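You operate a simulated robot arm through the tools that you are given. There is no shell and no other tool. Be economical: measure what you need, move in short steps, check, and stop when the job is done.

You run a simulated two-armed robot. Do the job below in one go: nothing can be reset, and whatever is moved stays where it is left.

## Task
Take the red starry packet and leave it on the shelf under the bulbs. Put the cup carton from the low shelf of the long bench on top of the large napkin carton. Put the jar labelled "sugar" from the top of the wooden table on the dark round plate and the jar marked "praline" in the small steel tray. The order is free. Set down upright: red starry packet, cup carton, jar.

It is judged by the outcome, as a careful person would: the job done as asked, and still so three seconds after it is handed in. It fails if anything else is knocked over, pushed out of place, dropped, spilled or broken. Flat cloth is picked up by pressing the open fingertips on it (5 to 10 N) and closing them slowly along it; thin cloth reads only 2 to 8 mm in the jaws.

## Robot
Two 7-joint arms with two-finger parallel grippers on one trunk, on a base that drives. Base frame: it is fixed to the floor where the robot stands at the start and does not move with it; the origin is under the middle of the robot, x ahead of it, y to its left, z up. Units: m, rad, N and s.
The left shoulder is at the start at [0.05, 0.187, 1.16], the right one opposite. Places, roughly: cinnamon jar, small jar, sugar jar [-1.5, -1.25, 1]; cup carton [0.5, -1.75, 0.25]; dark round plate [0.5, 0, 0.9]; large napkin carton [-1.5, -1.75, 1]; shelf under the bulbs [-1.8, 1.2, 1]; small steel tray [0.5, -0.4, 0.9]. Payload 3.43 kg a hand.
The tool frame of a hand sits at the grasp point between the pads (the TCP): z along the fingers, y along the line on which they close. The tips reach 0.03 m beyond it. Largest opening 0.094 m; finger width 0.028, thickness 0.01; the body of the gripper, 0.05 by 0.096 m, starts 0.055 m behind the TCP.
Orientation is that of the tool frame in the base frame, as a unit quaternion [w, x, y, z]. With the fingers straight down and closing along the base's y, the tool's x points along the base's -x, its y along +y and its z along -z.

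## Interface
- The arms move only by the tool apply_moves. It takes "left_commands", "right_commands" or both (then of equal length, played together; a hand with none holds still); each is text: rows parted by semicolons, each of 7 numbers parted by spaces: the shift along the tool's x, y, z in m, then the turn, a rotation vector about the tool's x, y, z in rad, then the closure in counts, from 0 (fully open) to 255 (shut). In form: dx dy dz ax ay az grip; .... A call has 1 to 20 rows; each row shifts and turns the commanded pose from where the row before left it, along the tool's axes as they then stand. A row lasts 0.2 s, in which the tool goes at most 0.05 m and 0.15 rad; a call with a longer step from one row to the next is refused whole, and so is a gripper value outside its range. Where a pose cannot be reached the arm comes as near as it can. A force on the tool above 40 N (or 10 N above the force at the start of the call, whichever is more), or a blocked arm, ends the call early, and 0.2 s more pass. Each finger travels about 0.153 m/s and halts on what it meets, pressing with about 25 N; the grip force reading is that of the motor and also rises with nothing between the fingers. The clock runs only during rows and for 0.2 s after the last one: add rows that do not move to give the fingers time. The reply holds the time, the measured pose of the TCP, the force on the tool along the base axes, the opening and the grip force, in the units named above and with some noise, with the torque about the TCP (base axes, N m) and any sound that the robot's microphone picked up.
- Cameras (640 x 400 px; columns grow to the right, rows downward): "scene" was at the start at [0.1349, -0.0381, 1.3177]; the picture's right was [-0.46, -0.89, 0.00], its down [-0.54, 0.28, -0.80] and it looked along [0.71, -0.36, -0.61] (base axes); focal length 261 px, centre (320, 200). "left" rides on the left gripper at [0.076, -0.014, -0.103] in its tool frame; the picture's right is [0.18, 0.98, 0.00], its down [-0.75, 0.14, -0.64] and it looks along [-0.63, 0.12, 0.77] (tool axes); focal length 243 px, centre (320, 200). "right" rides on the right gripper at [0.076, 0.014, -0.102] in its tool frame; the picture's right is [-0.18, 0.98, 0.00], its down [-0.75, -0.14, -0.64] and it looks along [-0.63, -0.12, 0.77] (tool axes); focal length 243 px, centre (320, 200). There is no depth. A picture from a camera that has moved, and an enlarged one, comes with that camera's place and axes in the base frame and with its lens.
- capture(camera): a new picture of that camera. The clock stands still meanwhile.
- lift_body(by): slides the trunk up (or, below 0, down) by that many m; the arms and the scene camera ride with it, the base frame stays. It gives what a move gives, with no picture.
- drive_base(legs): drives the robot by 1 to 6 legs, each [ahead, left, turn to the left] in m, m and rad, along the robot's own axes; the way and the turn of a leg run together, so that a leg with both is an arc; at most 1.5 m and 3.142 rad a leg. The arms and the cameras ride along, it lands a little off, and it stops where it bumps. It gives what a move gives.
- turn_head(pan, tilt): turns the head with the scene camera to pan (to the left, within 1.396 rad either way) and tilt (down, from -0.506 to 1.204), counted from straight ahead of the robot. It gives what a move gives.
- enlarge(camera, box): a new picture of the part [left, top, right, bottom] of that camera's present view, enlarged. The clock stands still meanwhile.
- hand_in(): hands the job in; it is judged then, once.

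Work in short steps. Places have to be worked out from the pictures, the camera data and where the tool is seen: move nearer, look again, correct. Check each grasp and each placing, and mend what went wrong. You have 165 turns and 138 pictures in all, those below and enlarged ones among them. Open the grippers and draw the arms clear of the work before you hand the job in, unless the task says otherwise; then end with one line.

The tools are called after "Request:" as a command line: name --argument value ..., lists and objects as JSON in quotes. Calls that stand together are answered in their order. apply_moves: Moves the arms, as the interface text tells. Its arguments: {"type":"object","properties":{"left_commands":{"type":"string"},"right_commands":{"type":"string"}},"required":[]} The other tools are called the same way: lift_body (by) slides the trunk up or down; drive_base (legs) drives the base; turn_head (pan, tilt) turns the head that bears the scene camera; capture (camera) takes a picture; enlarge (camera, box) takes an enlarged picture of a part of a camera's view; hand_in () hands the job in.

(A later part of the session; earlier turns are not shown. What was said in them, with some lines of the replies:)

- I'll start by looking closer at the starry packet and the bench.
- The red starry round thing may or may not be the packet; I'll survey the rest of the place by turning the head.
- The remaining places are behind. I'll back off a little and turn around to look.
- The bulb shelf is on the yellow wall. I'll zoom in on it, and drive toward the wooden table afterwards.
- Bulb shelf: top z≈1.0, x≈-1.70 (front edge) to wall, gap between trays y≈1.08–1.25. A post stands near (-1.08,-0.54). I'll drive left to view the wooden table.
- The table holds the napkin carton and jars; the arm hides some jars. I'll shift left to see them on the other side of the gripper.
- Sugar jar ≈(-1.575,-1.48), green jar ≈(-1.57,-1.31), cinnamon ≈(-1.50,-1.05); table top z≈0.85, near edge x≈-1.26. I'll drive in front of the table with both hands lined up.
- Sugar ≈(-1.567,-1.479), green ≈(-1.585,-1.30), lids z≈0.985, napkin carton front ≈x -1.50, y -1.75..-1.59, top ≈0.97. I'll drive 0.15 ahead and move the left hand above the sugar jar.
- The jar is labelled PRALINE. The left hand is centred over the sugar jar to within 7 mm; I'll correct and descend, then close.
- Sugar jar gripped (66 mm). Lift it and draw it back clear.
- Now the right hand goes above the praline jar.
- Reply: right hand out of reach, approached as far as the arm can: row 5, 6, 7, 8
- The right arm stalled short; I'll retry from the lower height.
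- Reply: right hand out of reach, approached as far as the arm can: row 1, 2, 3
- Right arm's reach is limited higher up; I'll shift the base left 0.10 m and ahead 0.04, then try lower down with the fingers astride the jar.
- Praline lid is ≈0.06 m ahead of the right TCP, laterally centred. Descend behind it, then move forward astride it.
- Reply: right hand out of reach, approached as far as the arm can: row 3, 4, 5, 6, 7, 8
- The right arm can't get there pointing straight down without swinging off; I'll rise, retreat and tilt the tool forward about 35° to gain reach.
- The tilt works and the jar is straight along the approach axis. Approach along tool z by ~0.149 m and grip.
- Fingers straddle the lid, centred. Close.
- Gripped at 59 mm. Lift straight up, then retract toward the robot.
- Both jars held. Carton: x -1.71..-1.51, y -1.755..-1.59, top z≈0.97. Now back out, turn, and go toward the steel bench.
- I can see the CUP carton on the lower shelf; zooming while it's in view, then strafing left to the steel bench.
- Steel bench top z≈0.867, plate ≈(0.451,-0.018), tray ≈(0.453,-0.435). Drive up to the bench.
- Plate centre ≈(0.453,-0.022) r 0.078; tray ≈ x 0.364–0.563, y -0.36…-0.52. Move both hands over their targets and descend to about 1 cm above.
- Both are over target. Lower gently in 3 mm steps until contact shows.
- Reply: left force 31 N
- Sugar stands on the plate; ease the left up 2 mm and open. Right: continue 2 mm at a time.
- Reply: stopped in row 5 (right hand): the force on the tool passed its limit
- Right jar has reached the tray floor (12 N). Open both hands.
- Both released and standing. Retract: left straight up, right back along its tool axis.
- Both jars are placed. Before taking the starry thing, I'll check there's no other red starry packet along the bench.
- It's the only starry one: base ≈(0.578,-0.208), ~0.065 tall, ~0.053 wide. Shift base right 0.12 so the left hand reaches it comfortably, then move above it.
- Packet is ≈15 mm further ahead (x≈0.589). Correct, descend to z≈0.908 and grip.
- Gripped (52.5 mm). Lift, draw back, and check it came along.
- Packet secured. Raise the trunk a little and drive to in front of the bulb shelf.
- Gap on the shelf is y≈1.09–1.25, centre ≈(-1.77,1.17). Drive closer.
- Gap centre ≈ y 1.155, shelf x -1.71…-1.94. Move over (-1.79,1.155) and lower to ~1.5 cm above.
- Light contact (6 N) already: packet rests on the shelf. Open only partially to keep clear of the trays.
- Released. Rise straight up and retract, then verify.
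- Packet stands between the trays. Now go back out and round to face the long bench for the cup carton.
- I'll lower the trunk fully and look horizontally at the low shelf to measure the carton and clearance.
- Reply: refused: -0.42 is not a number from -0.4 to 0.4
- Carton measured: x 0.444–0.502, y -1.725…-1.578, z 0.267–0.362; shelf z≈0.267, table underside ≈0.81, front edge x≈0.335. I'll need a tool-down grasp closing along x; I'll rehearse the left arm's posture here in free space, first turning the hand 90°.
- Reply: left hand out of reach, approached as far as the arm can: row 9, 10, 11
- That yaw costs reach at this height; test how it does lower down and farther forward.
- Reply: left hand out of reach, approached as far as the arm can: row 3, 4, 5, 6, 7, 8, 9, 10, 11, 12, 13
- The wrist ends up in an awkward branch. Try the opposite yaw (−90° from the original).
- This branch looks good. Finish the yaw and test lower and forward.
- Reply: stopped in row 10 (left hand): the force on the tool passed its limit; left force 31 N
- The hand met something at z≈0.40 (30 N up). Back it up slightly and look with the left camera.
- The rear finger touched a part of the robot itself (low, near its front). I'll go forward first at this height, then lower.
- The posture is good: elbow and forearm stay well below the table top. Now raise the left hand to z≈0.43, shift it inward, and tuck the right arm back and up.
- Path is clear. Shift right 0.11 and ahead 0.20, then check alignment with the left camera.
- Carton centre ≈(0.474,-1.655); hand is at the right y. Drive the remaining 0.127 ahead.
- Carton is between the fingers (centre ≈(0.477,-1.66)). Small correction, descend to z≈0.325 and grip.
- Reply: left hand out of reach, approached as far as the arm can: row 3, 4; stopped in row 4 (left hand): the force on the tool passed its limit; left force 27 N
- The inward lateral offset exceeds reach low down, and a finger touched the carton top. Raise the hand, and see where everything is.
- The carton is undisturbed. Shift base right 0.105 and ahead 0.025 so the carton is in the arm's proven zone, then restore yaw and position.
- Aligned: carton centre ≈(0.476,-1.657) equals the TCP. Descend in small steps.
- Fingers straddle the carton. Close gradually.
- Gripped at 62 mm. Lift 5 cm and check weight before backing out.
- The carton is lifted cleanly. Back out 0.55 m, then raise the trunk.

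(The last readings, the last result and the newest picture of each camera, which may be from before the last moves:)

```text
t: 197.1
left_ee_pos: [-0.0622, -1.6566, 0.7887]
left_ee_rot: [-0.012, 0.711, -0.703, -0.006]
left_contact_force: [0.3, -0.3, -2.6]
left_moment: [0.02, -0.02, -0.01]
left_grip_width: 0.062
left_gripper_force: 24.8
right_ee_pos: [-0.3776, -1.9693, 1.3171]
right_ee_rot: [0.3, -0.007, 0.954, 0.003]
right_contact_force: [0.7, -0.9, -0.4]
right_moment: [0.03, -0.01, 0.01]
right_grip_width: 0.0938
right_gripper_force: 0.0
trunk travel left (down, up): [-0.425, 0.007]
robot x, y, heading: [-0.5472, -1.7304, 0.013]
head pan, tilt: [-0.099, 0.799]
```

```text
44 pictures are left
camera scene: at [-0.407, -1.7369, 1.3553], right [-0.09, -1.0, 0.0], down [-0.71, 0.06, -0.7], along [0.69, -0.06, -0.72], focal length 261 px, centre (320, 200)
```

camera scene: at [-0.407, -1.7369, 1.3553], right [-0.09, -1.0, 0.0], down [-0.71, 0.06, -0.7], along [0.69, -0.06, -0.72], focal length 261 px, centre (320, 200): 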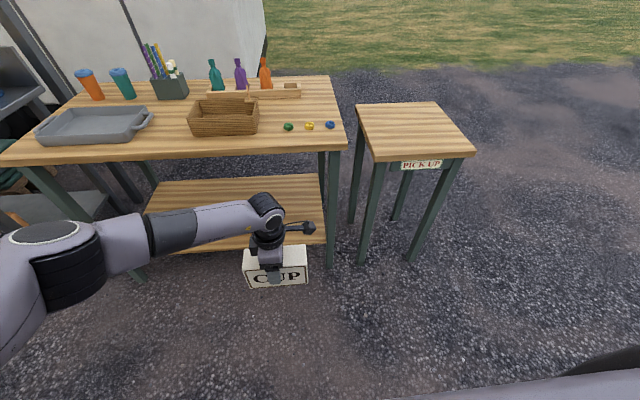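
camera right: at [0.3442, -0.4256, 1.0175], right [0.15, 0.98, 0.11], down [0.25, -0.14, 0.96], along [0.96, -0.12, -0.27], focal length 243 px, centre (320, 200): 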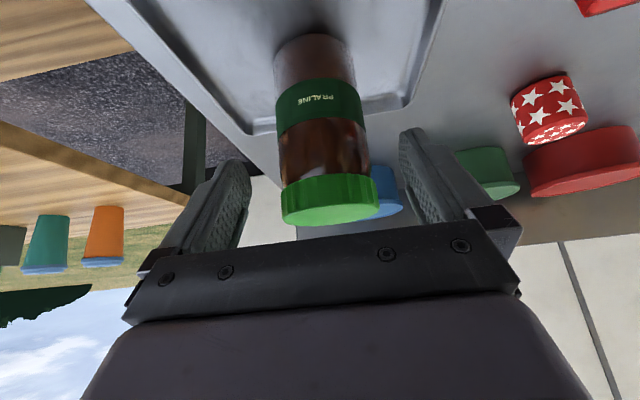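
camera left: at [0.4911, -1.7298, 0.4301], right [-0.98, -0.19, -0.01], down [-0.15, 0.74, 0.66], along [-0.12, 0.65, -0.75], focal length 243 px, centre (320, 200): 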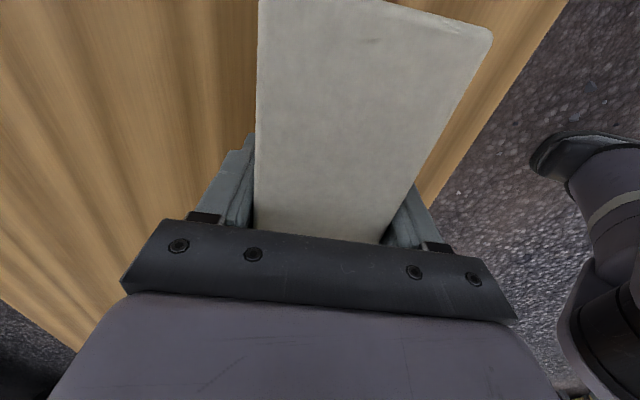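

Carton held well. Raise the hand by 0.3 m with the arm to test reach at placing height.

Request:
apply_moves --left_commands "0 0 -0.03 0 0 0 215; 0 0 -0.03 0 0 0 215; 0 0 -0.03 0 0 0 215; 0 0 -0.03 0 0 0 215; 0 0 -0.03 0 0 0 215; 0 0 -0.03 0 0 0 215; 0 0 -0.03 0 0 0 215; 0 0 -0.03 0 0 0 215; 0 0 -0.03 0 0 0 215; 0 0 -0.03 0 0 0 215; 0 0 0 0 0 0 215"

Request:
capture --camera "scene"

```text
t: 199.5
left_ee_pos: [-0.0652, -1.6626, 1.0862]
left_ee_rot: [-0.013, 0.711, -0.703, -0.008]
left_contact_force: [0.1, 0.6, -1.8]
left_moment: [0.04, 0.01, 0.04]
left_grip_width: 0.0622
left_gripper_force: 25.1
right_ee_pos: [-0.3785, -1.9694, 1.3161]
right_ee_rot: [0.301, -0.008, 0.954, 0.003]
right_contact_force: [-0.5, 0.4, -0.1]
right_moment: [0.01, 0.0, 0.01]
right_grip_width: 0.0941
right_gripper_force: 0.1
trunk travel left (down, up): [-0.425, 0.007]
robot x, y, heading: [-0.5447, -1.7311, 0.014]
head pan, tilt: [-0.099, 0.799]
```

```text
43 pictures are left
camera scene: at [-0.4068, -1.7368, 1.3553], right [-0.09, -1.0, 0.0], down [-0.71, 0.06, -0.7], along [0.69, -0.06, -0.72], focal length 261 px, centre (320, 200)
```

scene: 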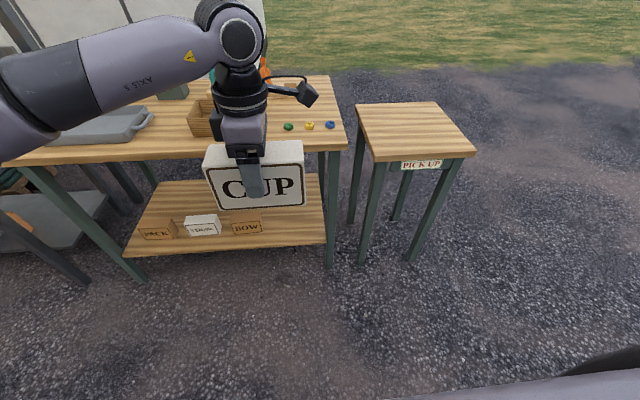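

Reach is fine at z 1.09. Raise slightly, turn around and head to the wooden table.

Request:
apply_moves --left_commands "0 0 -0.03 0 0 0 215; 0 0 0 0 0 0 215"

Request:
drive_base --legs '[[0, 0, 1.571], [0, 0, 1.557], [0.25, -0.14, 0]]'

Request:
turn_head --pan 0.0 --tilt 0.5

Request:
capture --camera "scene"

```text
t: 200.1
left_ee_pos: [-0.0655, -1.6627, 1.1169]
left_ee_rot: [-0.012, 0.711, -0.703, -0.006]
left_contact_force: [0.1, -0.4, -1.7]
left_moment: [0.03, 0.01, -0.02]
left_grip_width: 0.0623
left_gripper_force: 25.5
right_ee_pos: [-0.3768, -1.969, 1.3167]
right_ee_rot: [0.3, -0.007, 0.954, 0.002]
right_contact_force: [-0.4, -0.5, 0.1]
right_moment: [-0.02, -0.01, 0.0]
right_grip_width: 0.094
right_gripper_force: 0.0
trunk travel left (down, up): [-0.425, 0.007]
robot x, y, heading: [-0.5442, -1.7338, 0.016]
head pan, tilt: [-0.099, 0.799]
```

```text
t: 209.7
left_ee_pos: [-1.2757, -1.6402, 1.1176]
left_ee_rot: [0.006, 0.714, 0.7, -0.013]
left_contact_force: [-0.7, -0.6, -2.1]
left_moment: [0.01, -0.01, 0.01]
left_grip_width: 0.0621
left_gripper_force: 25.1
right_ee_pos: [-0.9542, -1.346, 1.3171]
right_ee_rot: [-0.003, 0.954, -0.008, -0.3]
right_contact_force: [-0.1, -0.6, 0.0]
right_moment: [-0.01, -0.01, 0.01]
right_grip_width: 0.0941
right_gripper_force: 0.2
trunk travel left (down, up): [-0.425, 0.007]
robot x, y, heading: [-0.7936, -1.59, 3.124]
head pan, tilt: [-0.099, 0.799]
```

```text
t: 210.5
left_ee_pos: [-1.2756, -1.6412, 1.1165]
left_ee_rot: [0.006, 0.714, 0.7, -0.012]
left_contact_force: [0.5, -0.3, -2.8]
left_moment: [-0.02, 0.0, 0.02]
left_grip_width: 0.0621
left_gripper_force: 25.0
right_ee_pos: [-0.9535, -1.3455, 1.3164]
right_ee_rot: [-0.002, 0.954, -0.008, -0.3]
right_contact_force: [0.2, 0.1, 0.5]
right_moment: [-0.02, 0.03, -0.01]
right_grip_width: 0.094
right_gripper_force: 0.0
trunk travel left (down, up): [-0.425, 0.007]
robot x, y, heading: [-0.7934, -1.5876, 3.115]
head pan, tilt: [0.0, 0.499]
```

```text
42 pictures are left
camera scene: at [-0.9446, -1.5839, 1.3812], right [0.02, 1.0, 0.0], down [0.48, -0.01, -0.88], along [-0.88, 0.02, -0.48], focal length 261 px, centre (320, 200)
```

scene: 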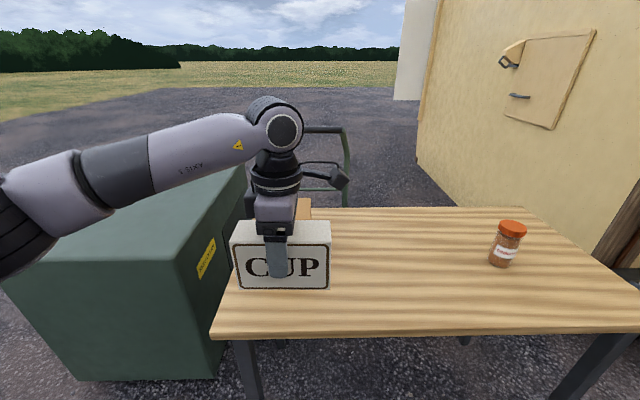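

The napkin carton is behind the held one; from earlier measurement its top is x -1.71…-1.51, y -1.755…-1.59. Drive nearer, then look with the left camera for alignment.

Request:
drive_base --legs '[[0.2, 0.02, 0.026]]'

Request:
capture --camera "left"

Request:
capture --camera "scene"

```text
t: 212.1
left_ee_pos: [-1.4745, -1.6711, 1.1169]
left_ee_rot: [0.006, 0.706, 0.708, -0.012]
left_contact_force: [-0.3, -0.7, -1.7]
left_moment: [-0.02, -0.03, 0.0]
left_grip_width: 0.0623
left_gripper_force: 25.1
right_ee_pos: [-1.1592, -1.3684, 1.3177]
right_ee_rot: [0.001, 0.954, 0.003, -0.299]
right_contact_force: [-0.2, 0.1, 0.0]
right_moment: [-0.03, -0.06, -0.01]
right_grip_width: 0.0941
right_gripper_force: 0.1
trunk travel left (down, up): [-0.425, 0.007]
robot x, y, heading: [-0.9927, -1.6102, -3.133]
head pan, tilt: [0.0, 0.499]
```

```text
41 pictures are left
camera left: at [-1.4879, -1.5912, 1.2179], right [0.98, 0.19, -0.01], down [0.15, -0.74, 0.66], along [0.11, -0.65, -0.75], focal length 243 px, centre (320, 200)
```

left: 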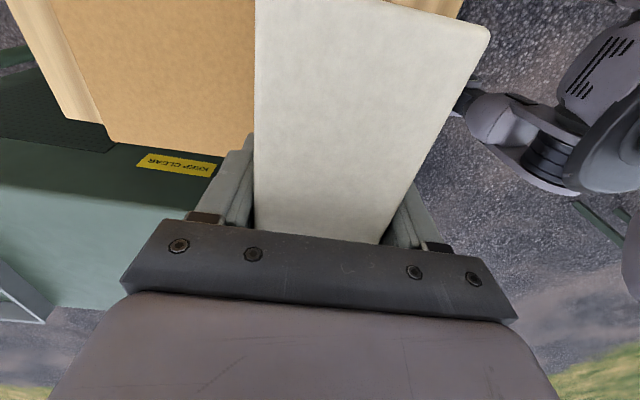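

```text
40 pictures are left
camera scene: at [-1.1439, -1.6062, 1.3812], right [0.0, 1.0, 0.0], down [0.48, 0.0, -0.88], along [-0.88, 0.0, -0.48], focal length 261 px, centre (320, 200)
```

scene: 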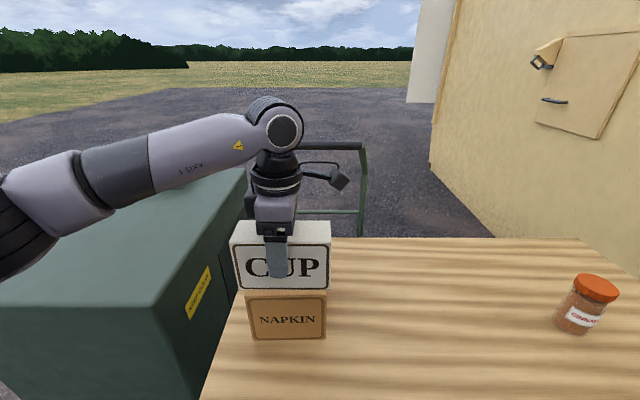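

Napkin top confirmed: x ≈ -1.70…-1.495, y ≈ -1.756…-1.596. Drive 5 cm ahead and move the arm 5 cm forward, then lower to just above.

Request:
drive_base --legs '[[0.05, 0, -0.008]]'

Request:
apply_moves --left_commands "-0.004 -0.025 0 0 0 0 215; -0.004 -0.025 0 0 0 0 215; 0 0 0.02 0 0 0 215; 0 0 0.02 0 0 0 215; 0 0 0.01 0 0 0 215; 0 0 0 0 0 0 215"

Request:
capture --camera "left"

Request:
capture --camera "scene"

```text
t: 213.0
left_ee_pos: [-1.524, -1.668, 1.1169]
left_ee_rot: [0.007, 0.708, 0.706, -0.012]
left_contact_force: [-0.4, -0.1, -1.8]
left_moment: [0.0, -0.06, -0.03]
left_grip_width: 0.062
left_gripper_force: 25.2
right_ee_pos: [-1.206, -1.3672, 1.3176]
right_ee_rot: [-0.001, 0.954, -0.001, -0.3]
right_contact_force: [0.0, 0.0, 0.2]
right_moment: [-0.02, 0.01, 0.0]
right_grip_width: 0.094
right_gripper_force: 0.1
trunk travel left (down, up): [-0.425, 0.007]
robot x, y, heading: [-1.0418, -1.6104, 3.139]
head pan, tilt: [0.0, 0.499]
```

```text
t: 214.4
left_ee_pos: [-1.5721, -1.6775, 1.0687]
left_ee_rot: [0.007, 0.708, 0.706, -0.012]
left_contact_force: [-0.1, 0.7, -2.6]
left_moment: [-0.02, -0.01, -0.02]
left_grip_width: 0.0622
left_gripper_force: 24.8
right_ee_pos: [-1.2055, -1.3669, 1.3177]
right_ee_rot: [0.0, 0.954, 0.0, -0.301]
right_contact_force: [-0.2, -0.5, 0.7]
right_moment: [0.03, -0.02, 0.02]
right_grip_width: 0.0939
right_gripper_force: 0.2
trunk travel left (down, up): [-0.425, 0.007]
robot x, y, heading: [-1.0436, -1.6028, 3.139]
head pan, tilt: [0.0, 0.499]
```

```text
39 pictures are left
camera left: at [-1.5865, -1.5979, 1.1694], right [0.98, 0.18, -0.01], down [0.14, -0.74, 0.66], along [0.11, -0.65, -0.75], focal length 243 px, centre (320, 200)
```

left: 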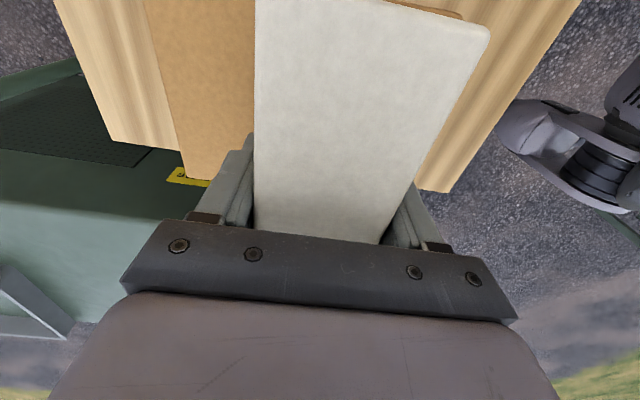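

```text
38 pictures are left
camera scene: at [-1.1921, -1.6052, 1.3813], right [0.0, 1.0, 0.0], down [0.48, 0.0, -0.88], along [-0.88, 0.0, -0.48], focal length 261 px, centre (320, 200)
```

scene: 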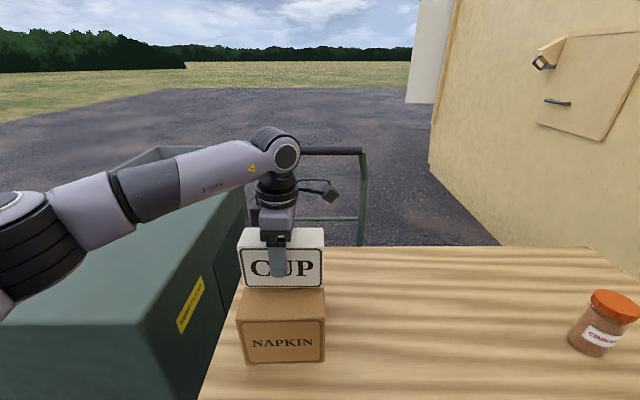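

Well centred above the napkin carton. Lower in 4 mm steps until contact.

Request:
apply_moves --left_commands "0 0 0.005 0 0 0 215; 0 0 0.005 0 0 0 215; 0 0 0.004 0 0 0 215; 0 0 0.004 0 0 0 215; 0 0 0.004 0 0 0 215; 0 0 0 0 0 0 215"

Request:
enlarge --camera "scene" --box '[210, 200, 370, 380]'

```text
t: 215.8
left_ee_pos: [-1.5729, -1.6775, 1.05]
left_ee_rot: [0.004, 0.708, 0.706, -0.014]
left_contact_force: [-3.0, -2.5, 17.4]
left_moment: [-0.41, -0.34, -0.14]
left_grip_width: 0.0623
left_gripper_force: 24.6
right_ee_pos: [-1.2041, -1.3671, 1.3166]
right_ee_rot: [0.0, 0.954, 0.0, -0.301]
right_contact_force: [-0.8, 0.9, 0.0]
right_moment: [0.0, 0.02, 0.02]
right_grip_width: 0.0941
right_gripper_force: 0.0
trunk travel left (down, up): [-0.425, 0.007]
robot x, y, heading: [-1.0411, -1.6071, 3.138]
head pan, tilt: [0.0, 0.499]
```

```text
2.22 times, centred on (290, 290) of scene
camera zoom: at [-1.1907, -1.6052, 1.3818], right [0.0, 1.0, 0.0], down [0.48, 0.0, -0.88], along [-0.88, 0.0, -0.48], focal length 580 px, centre (387, 0)
```

zoom: 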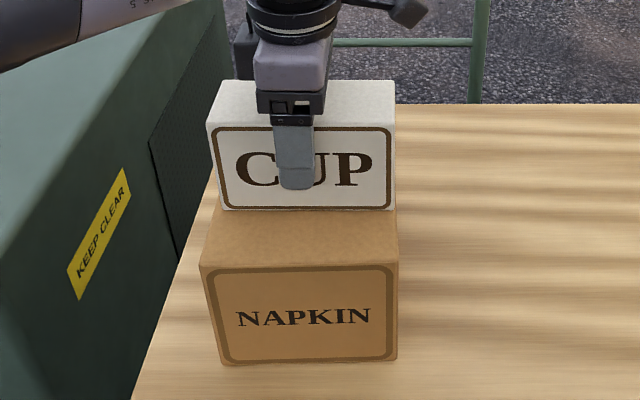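

In contact at 17 N, well supported. Ease up 2 mm and open.

Request:
apply_moves --left_commands "0 0 -0.002 0 0 0 215; 0 0 0 0 0 0 150; 0 0 0 0 0 0 100; 0 0 0 0 0 0 60; 0 0 0 0 0 0 20; 0 0 0 0 0 0 0; 0 0 0 0 0 0 0"

Request:
capture --camera "left"

```text
t: 217.4
left_ee_pos: [-1.5732, -1.6767, 1.0478]
left_ee_rot: [0.006, 0.708, 0.706, -0.012]
left_contact_force: [0.8, -0.4, 0.9]
left_moment: [0.0, -0.01, 0.01]
left_grip_width: 0.0941
left_gripper_force: 0.0
right_ee_pos: [-1.2055, -1.3661, 1.3165]
right_ee_rot: [0.0, 0.954, 0.0, -0.301]
right_contact_force: [0.6, 0.6, 0.5]
right_moment: [-0.01, -0.01, -0.02]
right_grip_width: 0.0939
right_gripper_force: 0.2
trunk travel left (down, up): [-0.425, 0.007]
robot x, y, heading: [-1.0424, -1.6066, 3.142]
head pan, tilt: [0.0, 0.499]
```

```text
36 pictures are left
camera left: at [-1.5866, -1.5975, 1.1491], right [0.98, 0.18, -0.01], down [0.14, -0.74, 0.66], along [0.11, -0.65, -0.75], focal length 243 px, centre (320, 200)
```

left: 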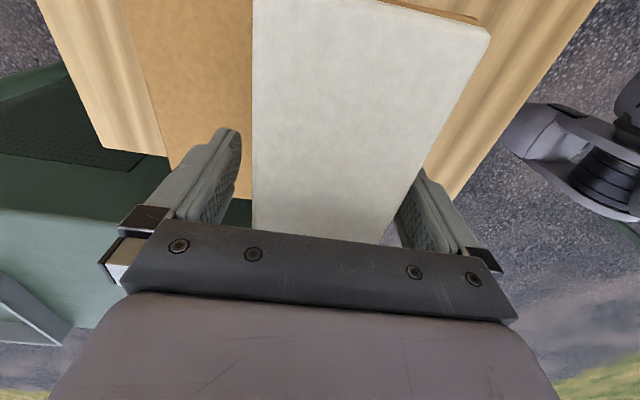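

Released with room on both sides. Rise straight up and check.

Request:
apply_moves --left_commands "0 0 -0.015 0 0 0 0; 0 0 -0.025 0 0 0 0; 0 0 -0.03 0 0 0 0; 0 0 -0.03 0 0 0 0; 0 0 -0.03 0 0 0 0; 0 0 0 0 0 0 0"

Request:
drive_base --legs '[[-0.3, 0, 0]]'

Request:
capture --camera "scene"

```text
t: 218.8
left_ee_pos: [-1.5709, -1.6741, 1.1775]
left_ee_rot: [0.006, 0.709, 0.705, -0.011]
left_contact_force: [0.4, -0.5, -0.8]
left_moment: [0.01, -0.04, -0.02]
left_grip_width: 0.094
left_gripper_force: 0.0
right_ee_pos: [-1.2056, -1.3678, 1.3165]
right_ee_rot: [0.0, 0.954, 0.0, -0.3]
right_contact_force: [-0.6, -0.6, 1.0]
right_moment: [-0.02, 0.02, 0.01]
right_grip_width: 0.094
right_gripper_force: 0.2
trunk travel left (down, up): [-0.425, 0.007]
robot x, y, heading: [-1.0423, -1.606, 3.141]
head pan, tilt: [0.0, 0.499]
```

```text
t: 220.9
left_ee_pos: [-1.2721, -1.6764, 1.1777]
left_ee_rot: [0.006, 0.707, 0.707, -0.011]
left_contact_force: [0.5, 0.0, -0.6]
left_moment: [-0.02, 0.0, 0.0]
left_grip_width: 0.0939
left_gripper_force: 0.0
right_ee_pos: [-0.9076, -1.3674, 1.316]
right_ee_rot: [0.001, 0.954, 0.002, -0.301]
right_contact_force: [0.4, 0.0, -0.5]
right_moment: [0.01, 0.01, 0.0]
right_grip_width: 0.0941
right_gripper_force: 0.0
trunk travel left (down, up): [-0.425, 0.007]
robot x, y, heading: [-0.7428, -1.6075, -3.132]
head pan, tilt: [0.0, 0.499]
```

```text
35 pictures are left
camera scene: at [-0.8928, -1.6058, 1.3814], right [0.0, 1.0, 0.0], down [0.48, 0.0, -0.88], along [-0.88, 0.0, -0.48], focal length 261 px, centre (320, 200)
```

scene: 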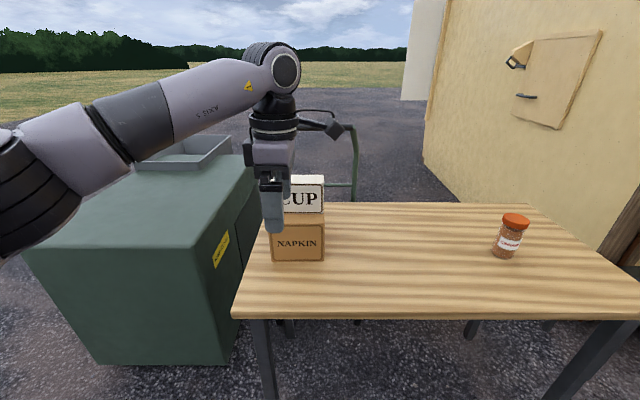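

The cup carton stands on the napkin carton, the jars and packet were last seen standing in place, and both grippers are open and clear. Handing in.

Request:
hand_in

```text
The job is handed in.
```

I finished all four moves and handed the job in. The packet stands upright on the shelf under the bulbs, and the cup carton is upright on the large napkin carton. The sugar jar stands on the dark round plate and the praline jar in the small steel tray. While reaching for the cup carton, a finger briefly pressed on its top, but it didn't shift. I last saw the jars and the packet just after placing them and didn't go back for a final look.
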